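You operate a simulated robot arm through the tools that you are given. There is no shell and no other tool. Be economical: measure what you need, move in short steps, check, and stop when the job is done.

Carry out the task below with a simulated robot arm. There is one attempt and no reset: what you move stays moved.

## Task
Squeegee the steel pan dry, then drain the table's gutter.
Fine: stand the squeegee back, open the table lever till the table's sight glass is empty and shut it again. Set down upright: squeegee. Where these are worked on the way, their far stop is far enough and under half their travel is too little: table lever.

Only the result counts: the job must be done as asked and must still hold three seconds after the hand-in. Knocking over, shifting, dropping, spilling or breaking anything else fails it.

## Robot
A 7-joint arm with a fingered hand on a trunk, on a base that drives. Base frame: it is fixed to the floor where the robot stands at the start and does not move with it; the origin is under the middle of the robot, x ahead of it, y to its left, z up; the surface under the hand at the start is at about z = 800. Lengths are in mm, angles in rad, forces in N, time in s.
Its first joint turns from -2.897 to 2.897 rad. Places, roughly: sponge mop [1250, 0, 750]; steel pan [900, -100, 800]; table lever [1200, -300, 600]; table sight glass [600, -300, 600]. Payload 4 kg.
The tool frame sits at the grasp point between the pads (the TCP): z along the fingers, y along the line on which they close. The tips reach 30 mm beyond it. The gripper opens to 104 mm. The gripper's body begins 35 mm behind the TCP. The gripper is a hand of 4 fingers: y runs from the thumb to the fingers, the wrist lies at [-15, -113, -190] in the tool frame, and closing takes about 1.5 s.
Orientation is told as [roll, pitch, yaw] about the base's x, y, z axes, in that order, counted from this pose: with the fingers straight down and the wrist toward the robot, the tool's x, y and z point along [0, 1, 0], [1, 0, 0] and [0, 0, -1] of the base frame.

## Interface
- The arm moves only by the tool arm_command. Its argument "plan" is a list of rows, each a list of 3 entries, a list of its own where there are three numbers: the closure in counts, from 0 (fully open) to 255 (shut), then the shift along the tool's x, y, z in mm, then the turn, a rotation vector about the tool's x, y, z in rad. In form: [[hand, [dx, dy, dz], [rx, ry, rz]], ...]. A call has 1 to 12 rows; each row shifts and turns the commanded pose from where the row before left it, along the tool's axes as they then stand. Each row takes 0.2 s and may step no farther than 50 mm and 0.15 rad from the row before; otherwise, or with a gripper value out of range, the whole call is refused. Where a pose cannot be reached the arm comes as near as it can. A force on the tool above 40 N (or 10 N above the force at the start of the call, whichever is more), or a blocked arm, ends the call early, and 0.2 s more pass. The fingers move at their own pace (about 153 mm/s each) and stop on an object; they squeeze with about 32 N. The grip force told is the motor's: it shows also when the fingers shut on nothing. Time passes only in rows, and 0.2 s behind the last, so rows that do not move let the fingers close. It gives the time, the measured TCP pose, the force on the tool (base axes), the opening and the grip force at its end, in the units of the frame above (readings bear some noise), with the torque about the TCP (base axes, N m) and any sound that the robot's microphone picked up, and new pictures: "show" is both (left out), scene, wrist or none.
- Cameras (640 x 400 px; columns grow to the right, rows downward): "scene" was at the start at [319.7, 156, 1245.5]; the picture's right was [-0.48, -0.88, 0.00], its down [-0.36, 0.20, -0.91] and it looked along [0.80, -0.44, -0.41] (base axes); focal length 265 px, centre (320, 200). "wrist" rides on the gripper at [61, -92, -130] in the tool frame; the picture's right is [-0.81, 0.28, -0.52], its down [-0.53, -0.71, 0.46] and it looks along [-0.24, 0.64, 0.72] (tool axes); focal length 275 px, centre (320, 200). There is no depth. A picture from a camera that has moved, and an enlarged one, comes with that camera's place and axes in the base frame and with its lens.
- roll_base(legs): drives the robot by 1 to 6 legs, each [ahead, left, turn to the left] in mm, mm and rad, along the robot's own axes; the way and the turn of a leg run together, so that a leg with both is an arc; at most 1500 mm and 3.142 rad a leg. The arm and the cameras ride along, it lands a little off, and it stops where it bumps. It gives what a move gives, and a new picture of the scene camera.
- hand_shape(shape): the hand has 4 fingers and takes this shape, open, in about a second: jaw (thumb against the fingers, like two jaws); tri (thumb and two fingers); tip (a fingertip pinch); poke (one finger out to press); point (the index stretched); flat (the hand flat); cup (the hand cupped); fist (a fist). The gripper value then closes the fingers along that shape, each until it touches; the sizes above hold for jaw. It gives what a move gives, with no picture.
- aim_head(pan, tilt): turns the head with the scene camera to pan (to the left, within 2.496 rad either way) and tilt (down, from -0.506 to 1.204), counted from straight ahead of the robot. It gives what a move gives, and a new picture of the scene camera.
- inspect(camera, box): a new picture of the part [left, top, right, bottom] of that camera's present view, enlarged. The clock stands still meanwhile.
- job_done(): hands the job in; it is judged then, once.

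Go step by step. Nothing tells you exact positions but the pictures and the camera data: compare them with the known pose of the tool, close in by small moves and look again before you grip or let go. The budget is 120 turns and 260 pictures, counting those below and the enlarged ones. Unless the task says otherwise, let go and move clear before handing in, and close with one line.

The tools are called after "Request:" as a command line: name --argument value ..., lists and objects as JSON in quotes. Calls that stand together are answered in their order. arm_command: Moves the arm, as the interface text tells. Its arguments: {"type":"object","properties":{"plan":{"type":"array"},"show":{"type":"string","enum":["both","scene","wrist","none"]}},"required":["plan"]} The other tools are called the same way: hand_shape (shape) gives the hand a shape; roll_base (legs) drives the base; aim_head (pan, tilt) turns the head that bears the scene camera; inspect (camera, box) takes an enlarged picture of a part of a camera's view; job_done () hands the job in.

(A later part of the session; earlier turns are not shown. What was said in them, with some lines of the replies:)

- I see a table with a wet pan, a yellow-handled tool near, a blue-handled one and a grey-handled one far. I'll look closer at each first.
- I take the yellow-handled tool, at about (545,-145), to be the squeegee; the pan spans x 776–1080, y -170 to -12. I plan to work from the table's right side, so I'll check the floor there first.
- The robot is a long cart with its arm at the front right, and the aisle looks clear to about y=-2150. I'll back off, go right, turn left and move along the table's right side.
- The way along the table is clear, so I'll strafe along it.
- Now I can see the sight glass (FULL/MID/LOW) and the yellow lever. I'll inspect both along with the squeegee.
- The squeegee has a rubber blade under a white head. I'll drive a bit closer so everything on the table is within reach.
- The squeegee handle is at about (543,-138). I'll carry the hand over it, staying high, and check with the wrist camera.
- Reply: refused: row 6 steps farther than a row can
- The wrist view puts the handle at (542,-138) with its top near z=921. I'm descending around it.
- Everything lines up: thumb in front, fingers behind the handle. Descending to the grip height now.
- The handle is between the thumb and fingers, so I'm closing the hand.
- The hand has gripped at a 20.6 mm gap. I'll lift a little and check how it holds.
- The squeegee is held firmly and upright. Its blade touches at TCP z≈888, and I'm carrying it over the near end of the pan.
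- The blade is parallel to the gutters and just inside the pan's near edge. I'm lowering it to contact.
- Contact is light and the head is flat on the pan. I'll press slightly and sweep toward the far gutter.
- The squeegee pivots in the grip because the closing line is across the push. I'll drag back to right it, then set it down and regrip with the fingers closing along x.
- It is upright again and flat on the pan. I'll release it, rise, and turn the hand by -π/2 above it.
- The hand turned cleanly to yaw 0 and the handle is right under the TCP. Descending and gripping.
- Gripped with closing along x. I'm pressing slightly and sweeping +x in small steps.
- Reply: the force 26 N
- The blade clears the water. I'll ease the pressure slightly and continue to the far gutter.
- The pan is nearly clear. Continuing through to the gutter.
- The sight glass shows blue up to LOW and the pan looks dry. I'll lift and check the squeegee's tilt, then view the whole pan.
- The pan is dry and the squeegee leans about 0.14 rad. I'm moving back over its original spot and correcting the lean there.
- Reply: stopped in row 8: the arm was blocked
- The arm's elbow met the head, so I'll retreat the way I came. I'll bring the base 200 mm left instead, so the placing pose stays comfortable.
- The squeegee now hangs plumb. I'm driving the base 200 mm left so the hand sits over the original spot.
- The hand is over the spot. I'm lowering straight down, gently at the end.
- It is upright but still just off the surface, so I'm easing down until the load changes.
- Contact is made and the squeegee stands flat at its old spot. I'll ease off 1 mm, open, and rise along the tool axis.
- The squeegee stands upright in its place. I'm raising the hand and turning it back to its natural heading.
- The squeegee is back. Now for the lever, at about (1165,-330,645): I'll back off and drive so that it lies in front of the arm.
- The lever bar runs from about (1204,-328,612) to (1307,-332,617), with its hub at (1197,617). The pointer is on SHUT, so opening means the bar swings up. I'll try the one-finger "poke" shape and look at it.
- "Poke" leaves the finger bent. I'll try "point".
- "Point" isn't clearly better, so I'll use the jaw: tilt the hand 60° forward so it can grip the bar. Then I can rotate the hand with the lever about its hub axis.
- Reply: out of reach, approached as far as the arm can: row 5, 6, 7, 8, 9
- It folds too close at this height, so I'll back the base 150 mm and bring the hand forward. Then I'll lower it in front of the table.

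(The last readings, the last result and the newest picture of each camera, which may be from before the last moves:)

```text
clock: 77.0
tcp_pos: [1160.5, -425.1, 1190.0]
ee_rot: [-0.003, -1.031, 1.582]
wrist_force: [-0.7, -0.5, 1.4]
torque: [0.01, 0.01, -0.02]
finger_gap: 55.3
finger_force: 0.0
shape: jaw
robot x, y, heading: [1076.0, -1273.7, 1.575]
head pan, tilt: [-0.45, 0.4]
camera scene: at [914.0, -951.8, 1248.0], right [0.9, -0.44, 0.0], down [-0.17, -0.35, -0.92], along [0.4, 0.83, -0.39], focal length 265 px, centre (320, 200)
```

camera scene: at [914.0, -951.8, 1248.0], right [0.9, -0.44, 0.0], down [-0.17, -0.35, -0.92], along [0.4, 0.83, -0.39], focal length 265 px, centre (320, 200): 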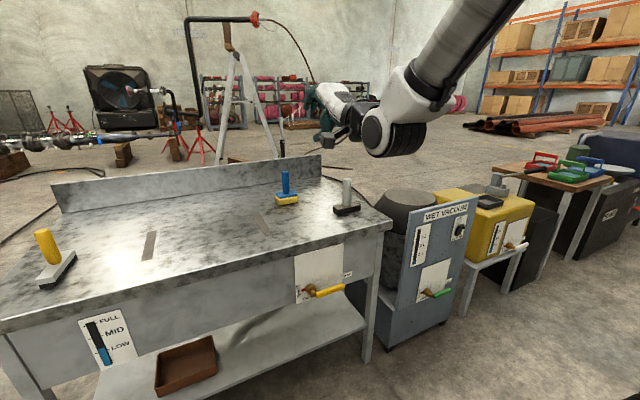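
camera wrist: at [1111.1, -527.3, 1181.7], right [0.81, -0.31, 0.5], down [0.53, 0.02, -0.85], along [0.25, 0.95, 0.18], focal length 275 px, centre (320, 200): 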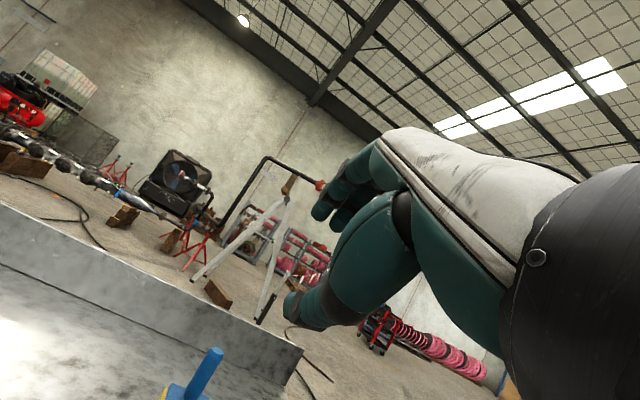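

The hand is where I want it in front of the table edge. Lowering in two stages while shifting right.

Request:
arm_command --plan '[[120, [0, -13, -21], [0, 0, 0]], [120, [-10, -40, 24], [0, 0, 0]], [120, [-10, -40, 24], [0, 0, 0]], [120, [-10, -40, 24], [0, 0, 0]], [120, [-10, -40, 24], [0, 0, 0]], [120, [-10, -40, 24], [0, 0, 0]], [120, [-10, -40, 24], [0, 0, 0]], [120, [0, 0, 0], [0, 0, 0]]]' --show "none"

Request:
aim_head --pan -0.5 --tilt 0.7

```text
clock: 78.8
tcp_pos: [1223.6, -451.0, 909.0]
ee_rot: [-0.002, -1.033, 1.584]
wrist_force: [0.5, -1.3, -0.1]
torque: [-0.02, 0.0, -0.01]
finger_gap: 55.3
finger_force: 0.0
shape: jaw
robot x, y, heading: [1075.1, -1273.2, 1.572]
head pan, tilt: [-0.45, 0.4]
```

```text
clock: 79.5
tcp_pos: [1222.9, -450.7, 909.4]
ee_rot: [-0.001, -1.029, 1.583]
wrist_force: [0.1, 0.0, 0.2]
torque: [0.01, -0.02, 0.01]
finger_gap: 55.4
finger_force: 0.0
shape: jaw
robot x, y, heading: [1075.6, -1273.7, 1.579]
head pan, tilt: [-0.499, 0.7]
camera scene: at [914.4, -960.5, 1221.2], right [0.88, -0.48, 0.0], down [-0.31, -0.56, -0.77], along [0.37, 0.67, -0.64], focal length 265 px, centre (320, 200)
```

scene: 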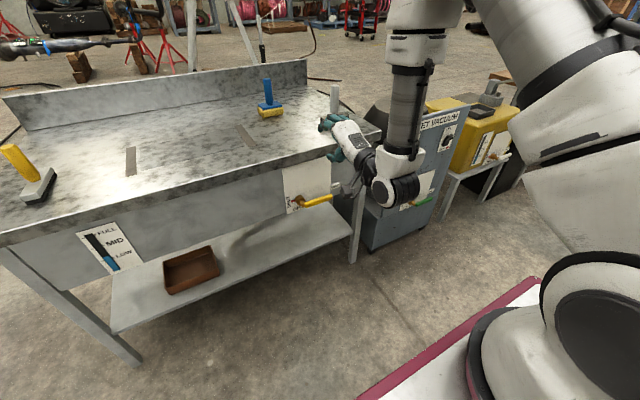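

Continuing down to just above the bar's height, still clear in front.

Request:
arm_command --plan '[[120, [-8, -37.7, 22.6], [0, 0, 0]], [120, [-8, -37.7, 22.6], [0, 0, 0]], [120, [-8, -37.7, 22.6], [0, 0, 0]], [120, [-8, -37.7, 22.6], [0, 0, 0]], [120, [-8, -37.7, 22.6], [0, 0, 0]], [120, [0, 0, 0], [0, 0, 0]]]'

Request:
inspect --camera "scene" --box '[250, 140, 410, 260]'

```text
clock: 81.0
tcp_pos: [1261.3, -445.8, 691.7]
ee_rot: [-0.002, -1.031, 1.583]
wrist_force: [-0.4, 0.2, 0.3]
torque: [0.03, -0.02, 0.0]
finger_gap: 55.2
finger_force: 0.0
shape: jaw
robot x, y, heading: [1074.3, -1273.9, 1.567]
head pan, tilt: [-0.499, 0.7]
camera scene: at [914.4, -960.5, 1221.1], right [0.88, -0.48, 0.0], down [-0.31, -0.57, -0.76], along [0.37, 0.67, -0.64], focal length 265 px, centre (320, 200)
camera wrist: at [1201.2, -605.3, 679.4], right [0.81, -0.29, 0.5], down [0.53, 0.03, -0.85], along [0.23, 0.96, 0.18], focal length 275 px, centre (320, 200)
```

scene: 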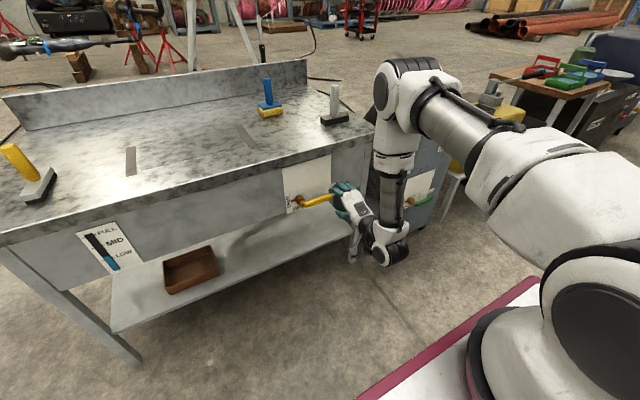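
wrist: 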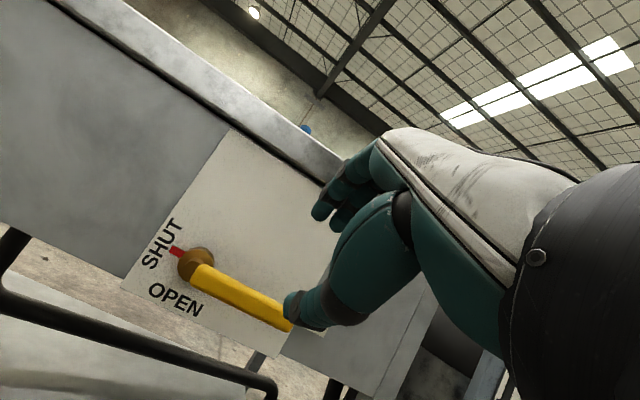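

```text
3.33 times, centred on (330, 200) of scene
camera zoom: at [914.4, -960.5, 1221.1], right [0.88, -0.48, 0.0], down [-0.31, -0.57, -0.76], along [0.37, 0.67, -0.64], focal length 883 px, centre (287, 200)
```

zoom: 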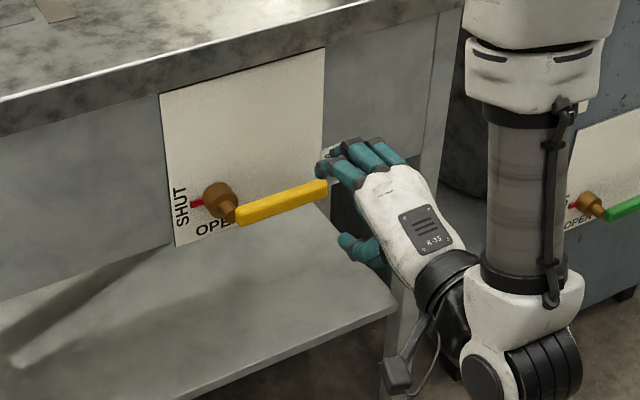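

The wrist view puts the bar at z≈612 and the hub at (1198,611). I'm lining up and advancing along the tool axis with the jaw at 55 mm.

Request:
arm_command --plan '[[120, [-4, -10, 6], [0, 0, 0]], [120, [0, 0, 30], [0, 0, 0]], [120, [0, 0, 30], [0, 0, 0]], [120, [0, 0, 20], [0, 0, 0]], [120, [0, 0, 0], [0, 0, 0]]]'

Request:
inspect --camera "scene" --box '[250, 140, 410, 260]'

Request:
inspect --camera "wrist" --box '[120, 140, 440, 340]'

```text
clock: 82.2
tcp_pos: [1262.4, -380.8, 638.5]
ee_rot: [-0.002, -1.029, 1.583]
wrist_force: [0.5, 0.6, -0.1]
torque: [-0.01, 0.01, -0.01]
finger_gap: 55.3
finger_force: 0.1
shape: jaw
robot x, y, heading: [1078.1, -1278.4, 1.574]
head pan, tilt: [-0.499, 0.7]
camera scene: at [914.4, -960.5, 1221.1], right [0.88, -0.48, 0.0], down [-0.31, -0.57, -0.76], along [0.37, 0.67, -0.64], focal length 265 px, centre (320, 200)
camera wrist: at [1201.8, -539.6, 626.6], right [0.81, -0.29, 0.5], down [0.53, 0.03, -0.85], along [0.23, 0.96, 0.18], focal length 275 px, centre (320, 200)
```

scene: 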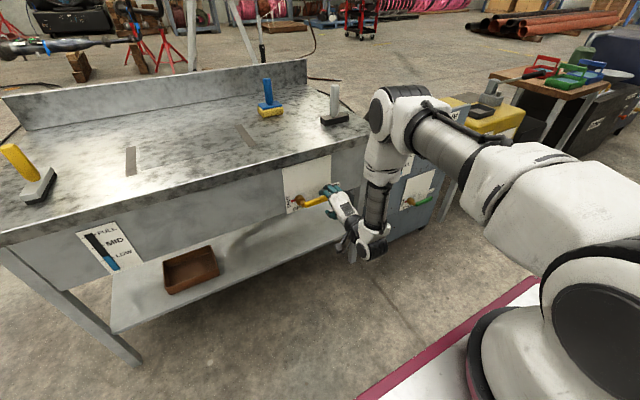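
wrist: 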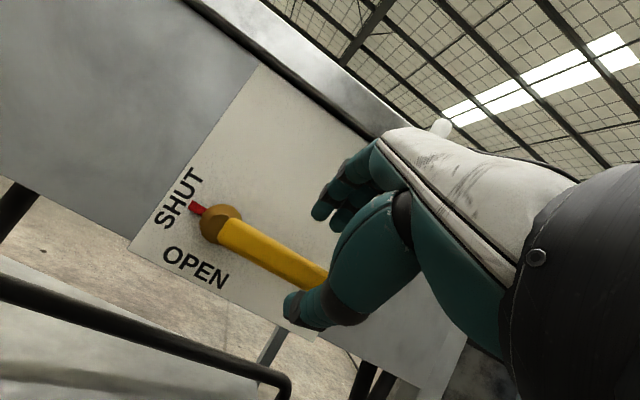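

```text
3.33 times, centred on (330, 200) of scene
camera zoom: at [914.4, -960.5, 1221.1], right [0.88, -0.48, 0.0], down [-0.31, -0.57, -0.76], along [0.37, 0.67, -0.64], focal length 883 px, centre (287, 200)
```

zoom: 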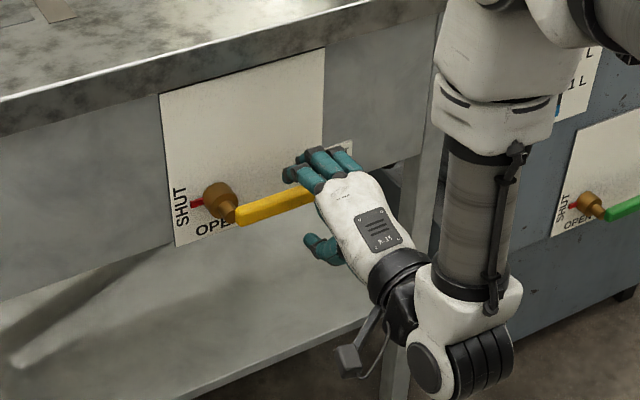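

```text
2.00 times, centred on (280, 240) of wrist
camera zoom: at [1201.8, -539.6, 626.6], right [0.81, -0.29, 0.5], down [0.53, 0.03, -0.85], along [0.23, 0.96, 0.18], focal length 551 px, centre (400, 120)
```

zoom: 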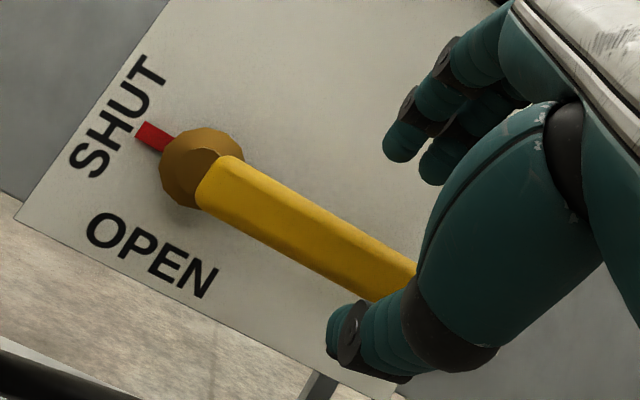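

The bar sits on the tool axis. Advancing the last 48 mm and closing.

Request:
arm_command --plan '[[120, [0, 0, 25], [0, 0, 0]], [120, [0, 1, 23], [0, 0, 0]], [120, [0, 0, 0], [0, 0, 0]], [160, [0, 0, 0], [0, 0, 0]], [200, [0, 0, 0], [0, 0, 0]], [255, [0, 0, 0], [0, 0, 0]], [255, [0, 0, 0], [0, 0, 0]], [255, [0, 0, 0], [0, 0, 0]], [255, [0, 0, 0], [0, 0, 0]]]'

Request:
inspect --camera "scene" --box '[250, 140, 410, 260]'

Request:
inspect --camera "wrist" --box '[120, 140, 440, 340]'

```text
clock: 84.2
tcp_pos: [1262.3, -338.3, 615.3]
ee_rot: [-0.001, -1.032, 1.583]
wrist_force: [-0.1, 15.9, -2.7]
torque: [-0.07, -0.11, 0.1]
finger_gap: 15.8
finger_force: 31.8
shape: jaw
robot x, y, heading: [1076.3, -1274.8, 1.57]
head pan, tilt: [-0.499, 0.7]
camera scene: at [914.3, -960.0, 1221.0], right [0.88, -0.48, 0.0], down [-0.31, -0.57, -0.76], along [0.37, 0.67, -0.64], focal length 265 px, centre (320, 200)
camera wrist: at [1201.3, -498.4, 604.0], right [0.81, -0.29, 0.5], down [0.53, 0.03, -0.85], along [0.23, 0.96, 0.18], focal length 275 px, centre (320, 200)
```

scene: 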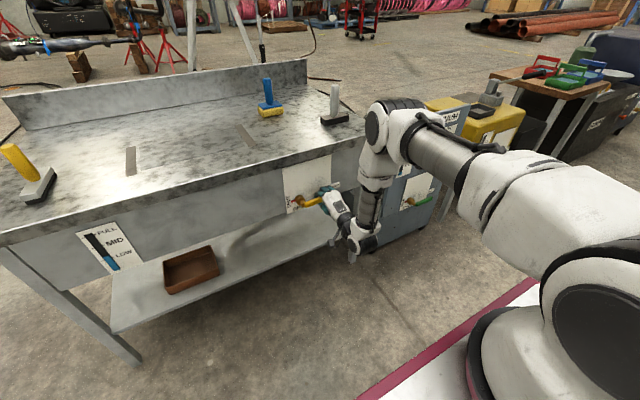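
wrist: 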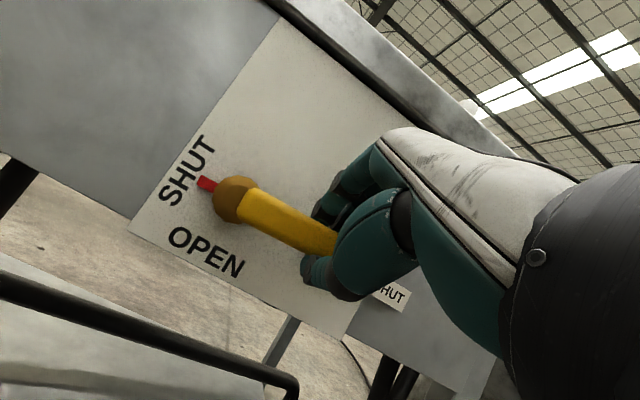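

```text
3.33 times, centred on (330, 200) of scene
camera zoom: at [914.3, -960.0, 1221.0], right [0.88, -0.48, 0.0], down [-0.31, -0.57, -0.76], along [0.37, 0.67, -0.64], focal length 883 px, centre (287, 200)
```

zoom: 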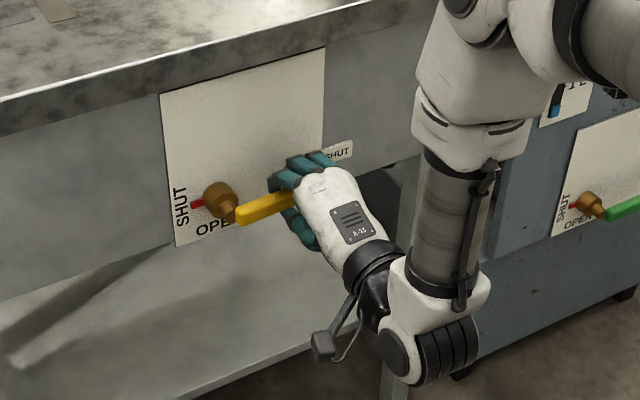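

```text
2.00 times, centred on (280, 240) of wrist
camera zoom: at [1201.3, -498.4, 604.0], right [0.81, -0.29, 0.5], down [0.53, 0.03, -0.85], along [0.23, 0.96, 0.18], focal length 551 px, centre (400, 120)
```

zoom: 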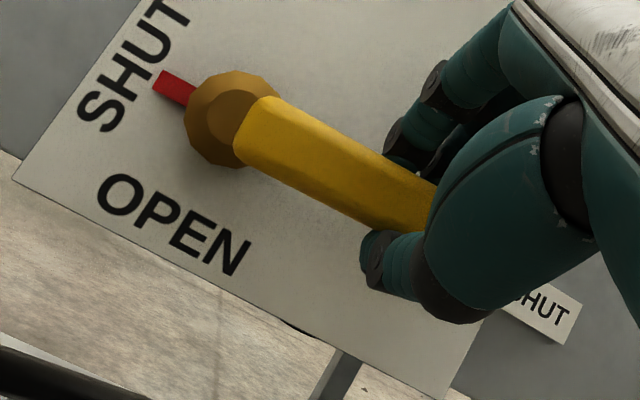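

The bar is gripped. I'm swinging the lever open by rotating the hand rigidly about the hub axis, starting with 0.48 rad.

Request:
arm_command --plan '[[255, [0.46, 6.57, -3.93], [0, -0.0616, -0.103]], [255, [0.46, 6.57, -3.93], [0, -0.0616, -0.103]], [255, [0.46, 6.57, -3.93], [0, -0.0616, -0.103]], [255, [0.46, 6.57, -3.93], [0, -0.0616, -0.103]], [255, [0, 0, 0], [0, 0, 0]]]'

Request:
inspect --camera "scene" --box '[250, 140, 410, 260]'

```text
clock: 85.3
tcp_pos: [1255.3, -338.9, 642.5]
ee_rot: [-0.793, -0.863, 2.24]
wrist_force: [-16.2, 18.4, -14.2]
torque: [-0.34, -0.17, 0.43]
finger_gap: 15.5
finger_force: 32.2
shape: jaw
robot x, y, heading: [1072.6, -1281.6, 1.572]
head pan, tilt: [-0.499, 0.7]
camera scene: at [913.9, -959.6, 1220.8], right [0.88, -0.48, 0.0], down [-0.31, -0.57, -0.76], along [0.37, 0.67, -0.64], focal length 265 px, centre (320, 200)
camera wrist: at [1207.6, -498.7, 605.0], right [0.49, -0.29, 0.82], down [0.86, 0.03, -0.5], along [0.12, 0.96, 0.27], focal length 275 px, centre (320, 200)
```

scene: 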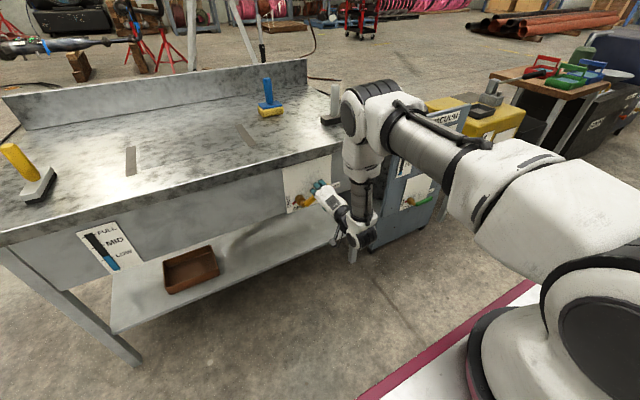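
wrist: 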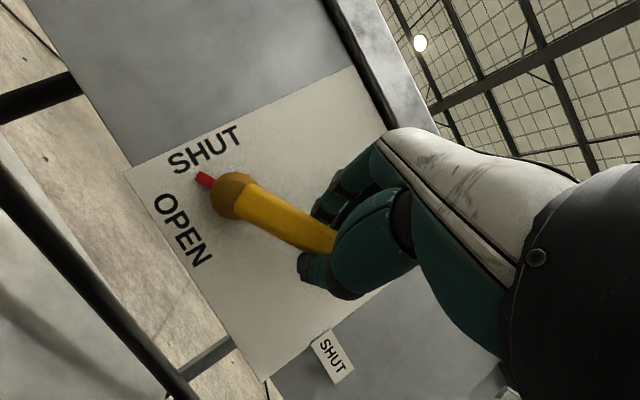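

```text
3.33 times, centred on (330, 200) of scene
camera zoom: at [913.9, -959.6, 1220.8], right [0.88, -0.48, 0.0], down [-0.31, -0.57, -0.76], along [0.37, 0.67, -0.64], focal length 883 px, centre (287, 200)
```

zoom: 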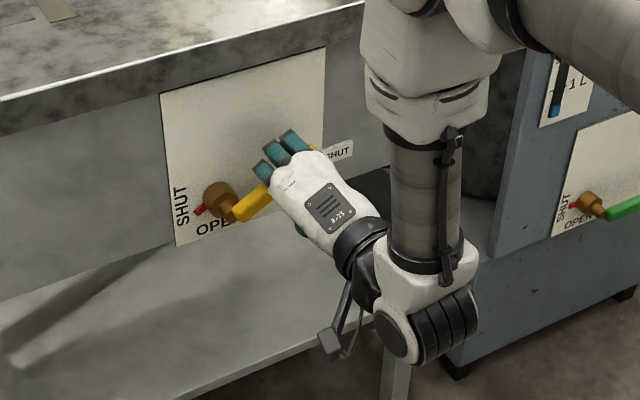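

The lever follows, and its pointer is moving toward OPEN. Continuing with small inward corrections for the side load.

Request:
arm_command --plan '[[255, [2.5, 8, -1.5], [0, -0.0616, -0.103]], [255, [1, 6.57, -3.93], [0, -0.0616, -0.103]], [255, [1, 6.57, -3.93], [0, -0.0616, -0.103]], [255, [1, 6.57, -3.93], [0, -0.0616, -0.103]], [255, [0, 0, 0], [0, 0, 0]]]' --show "wrist"

Request:
inspect --camera "scene" --box '[70, 210, 150, 280]'

```text
clock: 86.5
tcp_pos: [1233.9, -335.8, 666.4]
ee_rot: [-1.228, -0.511, 2.521]
wrist_force: [0.4, 1.0, -7.9]
torque: [-0.31, -0.14, -0.07]
finger_gap: 16.3
finger_force: 32.3
shape: jaw
robot x, y, heading: [1076.1, -1277.0, 1.571]
head pan, tilt: [-0.499, 0.7]
camera wrist: at [1208.7, -495.0, 608.7], right [0.05, -0.3, 0.95], down [1.0, 0.03, -0.05], along [-0.02, 0.95, 0.3], focal length 275 px, centre (320, 200)
```

wrist: 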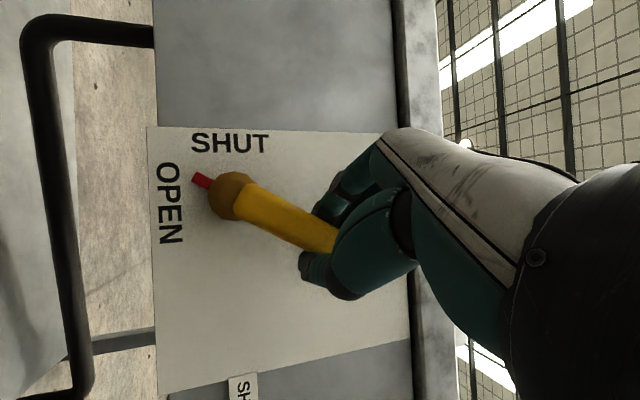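

```text
5.71 times, centred on (110, 245) of scene
camera zoom: at [914.5, -960.1, 1221.0], right [0.88, -0.48, 0.0], down [-0.31, -0.57, -0.76], along [0.37, 0.67, -0.64], focal length 1513 px, centre (1520, -57)
```

zoom: 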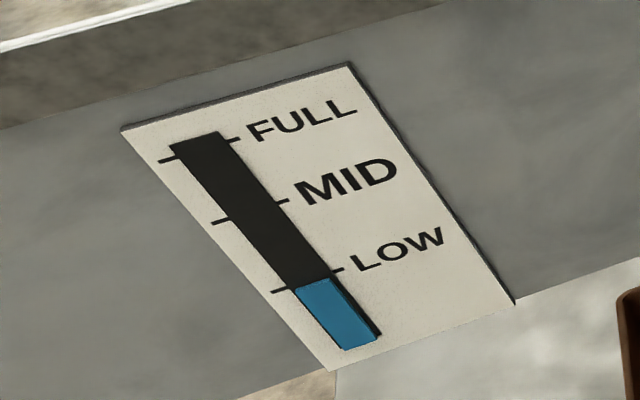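

The forces are low and the pointer is more than halfway. Continuing to near the OPEN stop.

Request:
arm_command --plan '[[255, [0.7, 6.57, -3.93], [0, -0.0616, -0.103]], [255, [0.7, 6.57, -3.93], [0, -0.0616, -0.103]], [255, [0.7, 6.57, -3.93], [0, -0.0616, -0.103]], [255, [0.7, 6.57, -3.93], [0, -0.0616, -0.103]], [255, [0.7, 6.57, -3.93], [0, -0.0616, -0.103]], [255, [0, 0, 0], [0, 0, 0]]]' --show "wrist"

Request:
inspect --camera "scene" --box '[70, 210, 150, 280]'

```text
clock: 88.0
tcp_pos: [1199.7, -336.3, 676.1]
ee_rot: [-1.566, -0.006, 2.609]
wrist_force: [19.0, 15.9, -12.7]
torque: [-0.41, -0.01, -0.43]
finger_gap: 15.5
finger_force: 32.1
shape: jaw
robot x, y, heading: [1076.6, -1275.7, 1.572]
head pan, tilt: [-0.499, 0.7]
camera wrist: at [1210.7, -495.2, 614.4], right [-0.49, -0.3, 0.81], down [0.85, 0.03, 0.53], along [-0.18, 0.95, 0.24], focal length 275 px, centre (320, 200)
```

wrist: 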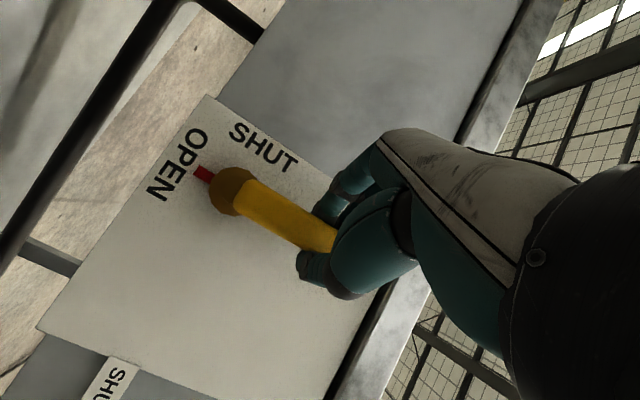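

```text
5.71 times, centred on (110, 245) of scene
camera zoom: at [915.1, -959.5, 1221.0], right [0.88, -0.48, 0.0], down [-0.31, -0.57, -0.76], along [0.37, 0.67, -0.64], focal length 1513 px, centre (1520, -57)
```

zoom: 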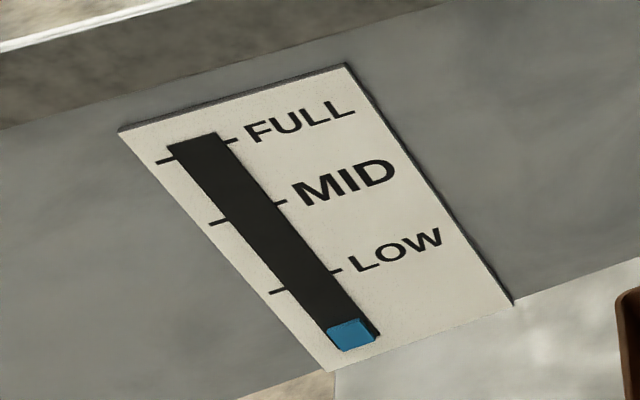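

The lever is at OPEN and the glass is draining. I'll wait a moment here.

Request:
arm_command --plan '[[255, [0, 0, 0], [0, 0, 0]], [255, [0, 0, 0], [0, 0, 0]], [255, [0, 0, 0], [0, 0, 0]], [255, [0, 0, 0], [0, 0, 0]], [255, [0, 0, 0], [0, 0, 0]], [255, [0, 0, 0], [0, 0, 0]], [255, [0, 0, 0], [0, 0, 0]], [255, [0, 0, 0], [0, 0, 0]], [255, [0, 0, 0], [0, 0, 0]], [255, [0, 0, 0], [0, 0, 0]]]' --show "none"

Request:
inspect --camera "scene" --box '[70, 210, 150, 280]'

```text
clock: 90.2
tcp_pos: [1196.6, -336.0, 675.4]
ee_rot: [-1.565, -0.007, 2.613]
wrist_force: [30.4, 22.9, -11.2]
torque: [-0.44, 0.02, -0.56]
finger_gap: 14.5
finger_force: 31.6
shape: jaw
robot x, y, heading: [1076.3, -1275.9, 1.573]
head pan, tilt: [-0.499, 0.7]
```

```text
5.71 times, centred on (110, 245) of scene
camera zoom: at [915.2, -959.5, 1221.0], right [0.88, -0.48, 0.0], down [-0.31, -0.57, -0.76], along [0.37, 0.67, -0.65], focal length 1513 px, centre (1520, -57)
```

zoom: 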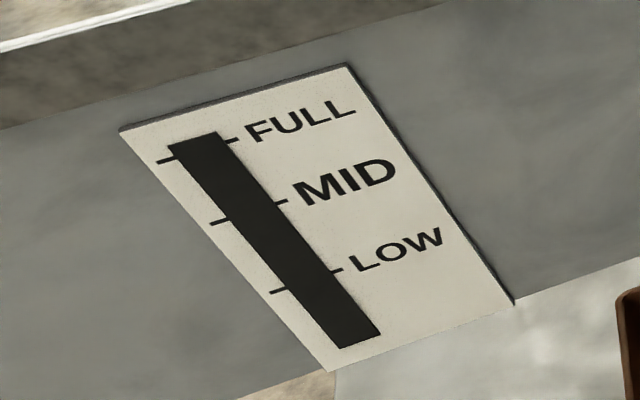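

The sight glass is empty. Now I'm swinging the lever back to SHUT by the reverse motion.

Request:
arm_command --plan '[[255, [0.3, -6.57, 3.93], [0, 0.0616, 0.103]], [255, [0.3, -6.57, 3.93], [0, 0.0616, 0.103]], [255, [0.3, -6.57, 3.93], [0, 0.0616, 0.103]], [255, [0.3, -6.57, 3.93], [0, 0.0616, 0.103]], [255, [0.3, -6.57, 3.93], [0, 0.0616, 0.103]], [255, [0.3, -6.57, 3.93], [0, 0.0616, 0.103]], [255, [0, 0, 0], [0, 0, 0]]]' --show "wrist"

```text
clock: 91.8
tcp_pos: [1238.4, -335.9, 661.8]
ee_rot: [-1.14, -0.612, 2.474]
wrist_force: [1.4, 14.4, 1.3]
torque: [-0.23, -0.03, -0.11]
finger_gap: 15.5
finger_force: 31.9
shape: jaw
robot x, y, heading: [1075.7, -1279.4, 1.573]
head pan, tilt: [-0.499, 0.7]
camera wrist: at [1207.0, -495.5, 607.8], right [0.17, -0.3, 0.94], down [0.99, 0.03, -0.17], along [0.02, 0.95, 0.3], focal length 275 px, centre (320, 200)
```

wrist: 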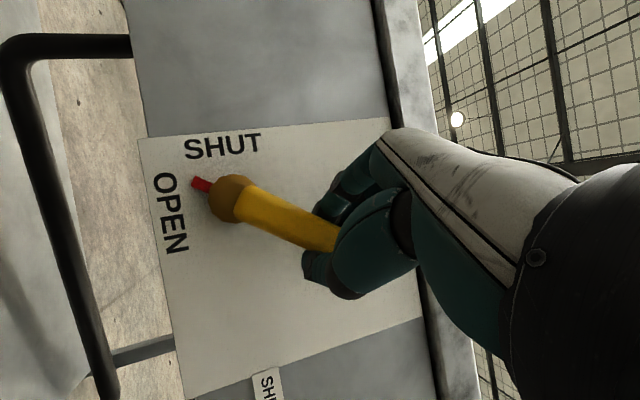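

Smooth so far. Continuing back toward SHUT.

Request:
arm_command --plan '[[255, [0, -6.57, 3.93], [0, 0.0616, 0.103]], [255, [0, -6.57, 3.93], [0, 0.0616, 0.103]], [255, [0, -6.57, 3.93], [0, 0.0616, 0.103]], [255, [0, -6.57, 3.93], [0, 0.0616, 0.103]], [255, [0, -6.57, 3.93], [0, 0.0616, 0.103]], [255, [0, -6.57, 3.93], [0, 0.0616, 0.103]], [255, [0, 0, 0], [0, 0, 0]]]' --show "wrist"

```text
clock: 93.3
tcp_pos: [1262.4, -336.7, 622.4]
ee_rot: [-0.228, -1.019, 1.777]
wrist_force: [10.6, 15.0, 3.8]
torque: [-0.15, 0.1, -0.03]
finger_gap: 15.6
finger_force: 31.7
shape: jaw
robot x, y, heading: [1073.1, -1276.6, 1.569]
head pan, tilt: [-0.499, 0.7]
camera wrist: at [1203.5, -496.0, 603.1], right [0.75, -0.3, 0.59], down [0.63, 0.03, -0.78], along [0.21, 0.95, 0.21], focal length 275 px, centre (320, 200)
```

wrist: 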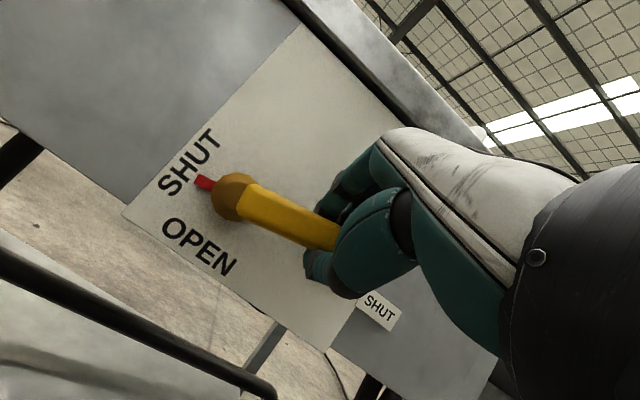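

About 0.12 rad remains, so I'm going to the stop with a slight extra push.

Request:
arm_command --plan '[[255, [0, -6.57, 3.93], [0, 0.0616, 0.103]], [255, [0, -4, 2.4], [0, 0.03, 0.05]], [255, [0, -2, 1.2], [0, 0, 0]], [255, [0, 0, 0], [0, 0, 0]]]' --show "wrist"

Request:
inspect --camera "wrist" --box '[120, 100, 320, 300]'

```text
clock: 94.3
tcp_pos: [1263.5, -335.4, 607.3]
ee_rot: [0.111, -1.027, 1.483]
wrist_force: [12.0, 14.0, 3.8]
torque: [-0.16, 0.18, -0.01]
finger_gap: 15.3
finger_force: 31.7
shape: jaw
robot x, y, heading: [1074.1, -1278.6, 1.571]
head pan, tilt: [-0.499, 0.7]
camera wrist: at [1202.2, -496.0, 599.5], right [0.84, -0.29, 0.45], down [0.48, 0.03, -0.88], along [0.24, 0.96, 0.17], focal length 275 px, centre (320, 200)
```

wrist: 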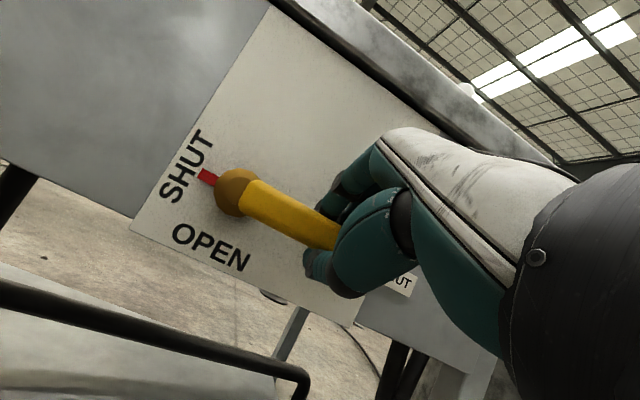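

```text
2.00 times, centred on (220, 200) of wrist
camera zoom: at [1202.2, -496.0, 599.5], right [0.84, -0.29, 0.45], down [0.48, 0.03, -0.88], along [0.24, 0.96, 0.17], focal length 551 px, centre (520, 200)
```

zoom: 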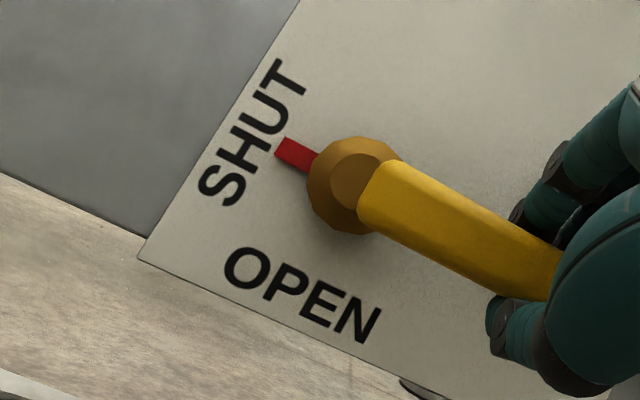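

The pointer reads SHUT. I'll release, back off along the tool axis and compare with the starting view.

Request:
arm_command --plan '[[200, [0, 0, 0], [0, 0, 0]], [120, [0, 0, 0], [0, 0, 0]], [110, [0, 0, 0], [0, 0, 0]], [110, [0, 0, 0], [0, 0, 0]], [110, [0, 0, 0], [0, 0, 0]], [110, [0, 0, -25], [0, 0, 0]], [110, [0, 0, -25], [0, 0, 0]], [110, [0, 0, -40], [0, 0, 0]], [110, [0, 0, -40], [0, 0, 0]], [110, [0, 0, 0], [0, 0, 0]]]'

Request:
inspect --camera "scene" --box '[250, 140, 410, 260]'

Request:
inspect --camera "wrist" --box '[120, 180, 320, 380]'

Request:
inspect --camera "scene" --box '[70, 210, 150, 280]'

```text
clock: 96.5
tcp_pos: [1266.9, -451.2, 675.2]
ee_rot: [0.11, -1.028, 1.486]
wrist_force: [-0.3, 0.7, 0.0]
torque: [0.0, -0.04, 0.01]
finger_gap: 58.8
finger_force: 0.0
shape: jaw
robot x, y, heading: [1076.0, -1275.6, 1.571]
head pan, tilt: [-0.499, 0.7]
camera scene: at [914.4, -960.5, 1221.1], right [0.88, -0.48, 0.0], down [-0.31, -0.57, -0.76], along [0.37, 0.67, -0.64], focal length 265 px, centre (320, 200)
camera wrist: at [1206.2, -610.2, 666.2], right [0.84, -0.29, 0.45], down [0.48, 0.03, -0.87], along [0.24, 0.96, 0.17], focal length 275 px, centre (320, 200)
```

scene: 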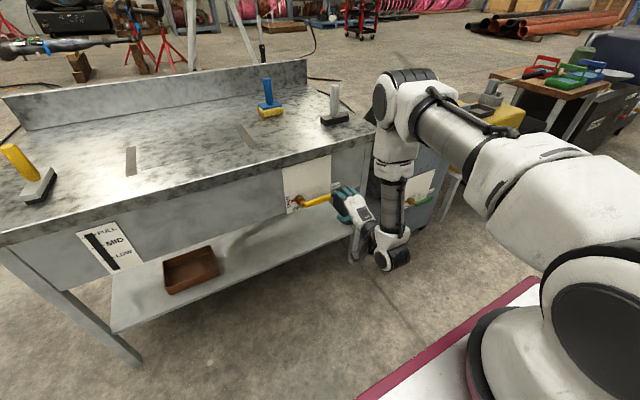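
wrist: 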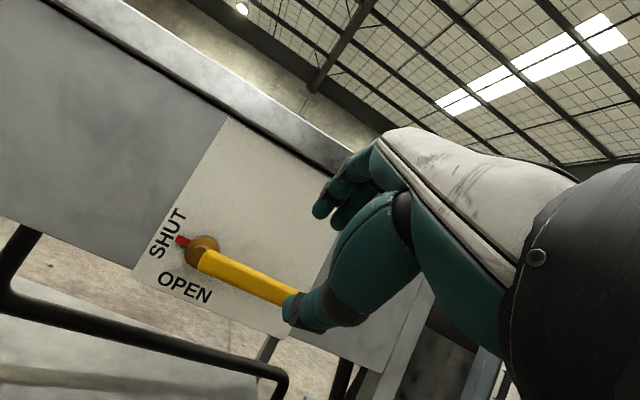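

```text
3.33 times, centred on (330, 200) of scene
camera zoom: at [914.4, -960.5, 1221.1], right [0.88, -0.48, 0.0], down [-0.31, -0.57, -0.76], along [0.37, 0.67, -0.64], focal length 883 px, centre (287, 200)
```

zoom: 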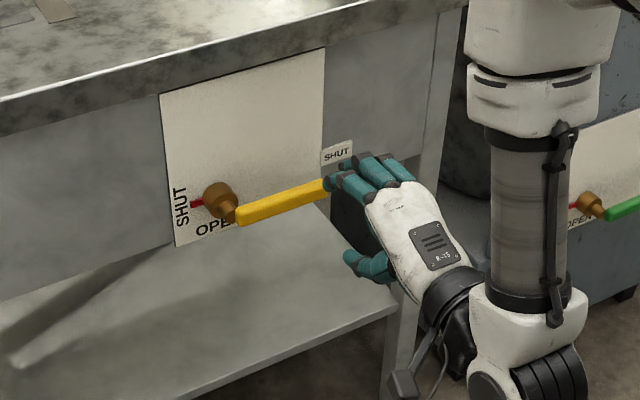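

```text
2.00 times, centred on (220, 280) of wrist
camera zoom: at [1206.2, -610.2, 666.2], right [0.84, -0.29, 0.45], down [0.48, 0.03, -0.87], along [0.24, 0.96, 0.17], focal length 551 px, centre (520, 40)
```

zoom: 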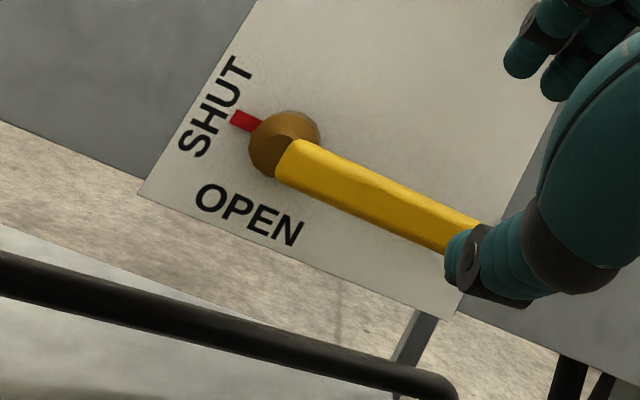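

```text
5.71 times, centred on (110, 245) of scene
camera zoom: at [914.4, -960.5, 1221.1], right [0.88, -0.48, 0.0], down [-0.31, -0.57, -0.76], along [0.37, 0.67, -0.64], focal length 1513 px, centre (1520, -57)
```

zoom: 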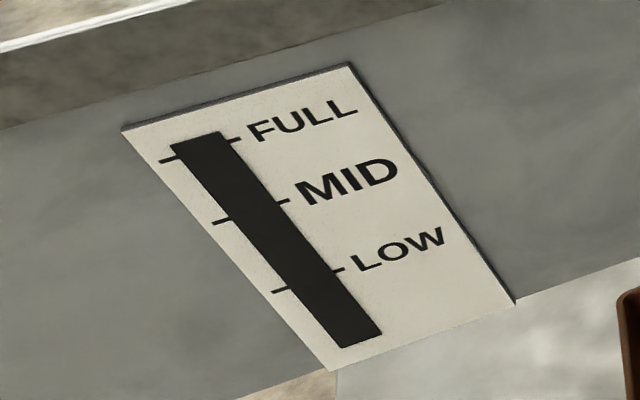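

The lever looks the same as at the start, on SHUT, and the glass is empty. I'll roll back clear and take a last look at the table.

Request:
roll_base --legs '[[-150, 0, 0]]'

Request:
aim_head --pan -0.1 --tilt 0.5

Request:
inspect --camera "scene" --box '[120, 100, 440, 300]'

```text
clock: 97.9
tcp_pos: [1265.5, -599.4, 674.2]
ee_rot: [0.112, -1.029, 1.487]
wrist_force: [-0.3, -1.0, -0.2]
torque: [-0.01, 0.0, 0.01]
finger_gap: 58.9
finger_force: 0.1
shape: jaw
robot x, y, heading: [1079.3, -1426.5, 1.573]
head pan, tilt: [-0.499, 0.7]
camera scene: at [914.0, -1109.2, 1221.1], right [0.88, -0.48, 0.0], down [-0.31, -0.57, -0.76], along [0.37, 0.67, -0.64], focal length 265 px, centre (320, 200)
```

scene: 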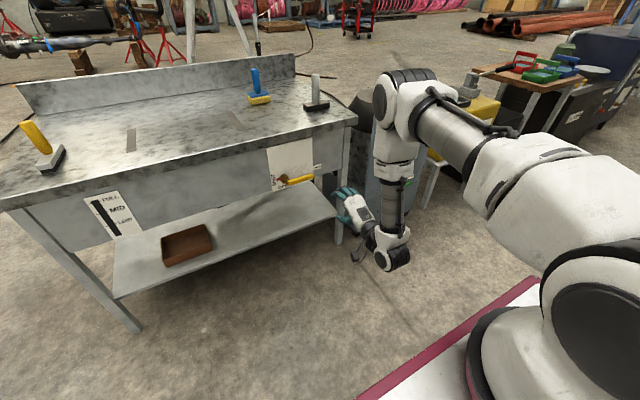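

```text
clock: 98.8
tcp_pos: [1266.1, -598.7, 674.9]
ee_rot: [0.111, -1.027, 1.487]
wrist_force: [0.4, -0.1, 0.3]
torque: [-0.01, -0.01, -0.01]
finger_gap: 59.0
finger_force: 0.0
shape: jaw
robot x, y, heading: [1073.7, -1427.7, 1.568]
head pan, tilt: [-0.099, 0.499]
camera scene: at [882.5, -1093.3, 1238.8], right [0.99, -0.1, 0.0], down [-0.05, -0.48, -0.88], along [0.09, 0.87, -0.48], focal length 265 px, centre (320, 200)
```

scene: 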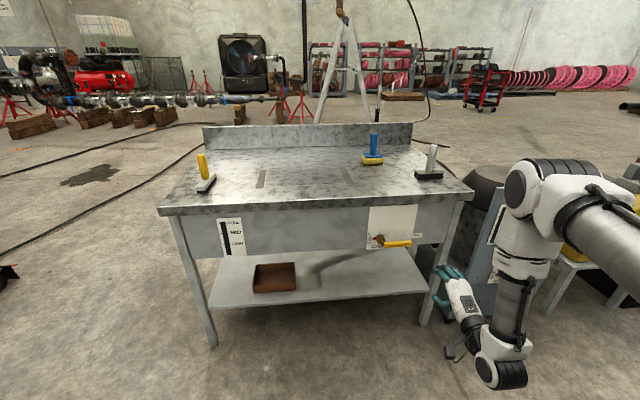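

```text
2.00 times, centred on (280, 200) of scene
camera zoom: at [882.5, -1093.3, 1238.8], right [0.99, -0.1, 0.0], down [-0.05, -0.48, -0.88], along [0.09, 0.87, -0.48], focal length 530 px, centre (400, 200)
```

zoom: 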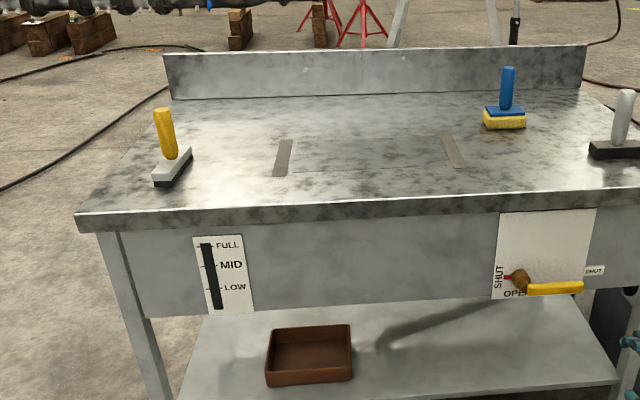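

The pan is dry, the squeegee stands upright in its place, the sight glass is empty and the lever is shut. Handing in.

Request:
job_done

```text
The job is handed in.
```

The pan is squeegeed dry and the gutter is drained: the sight glass shows empty. The lever is back on SHUT, the squeegee stands upright in its original place, and the hand is clear of the table.
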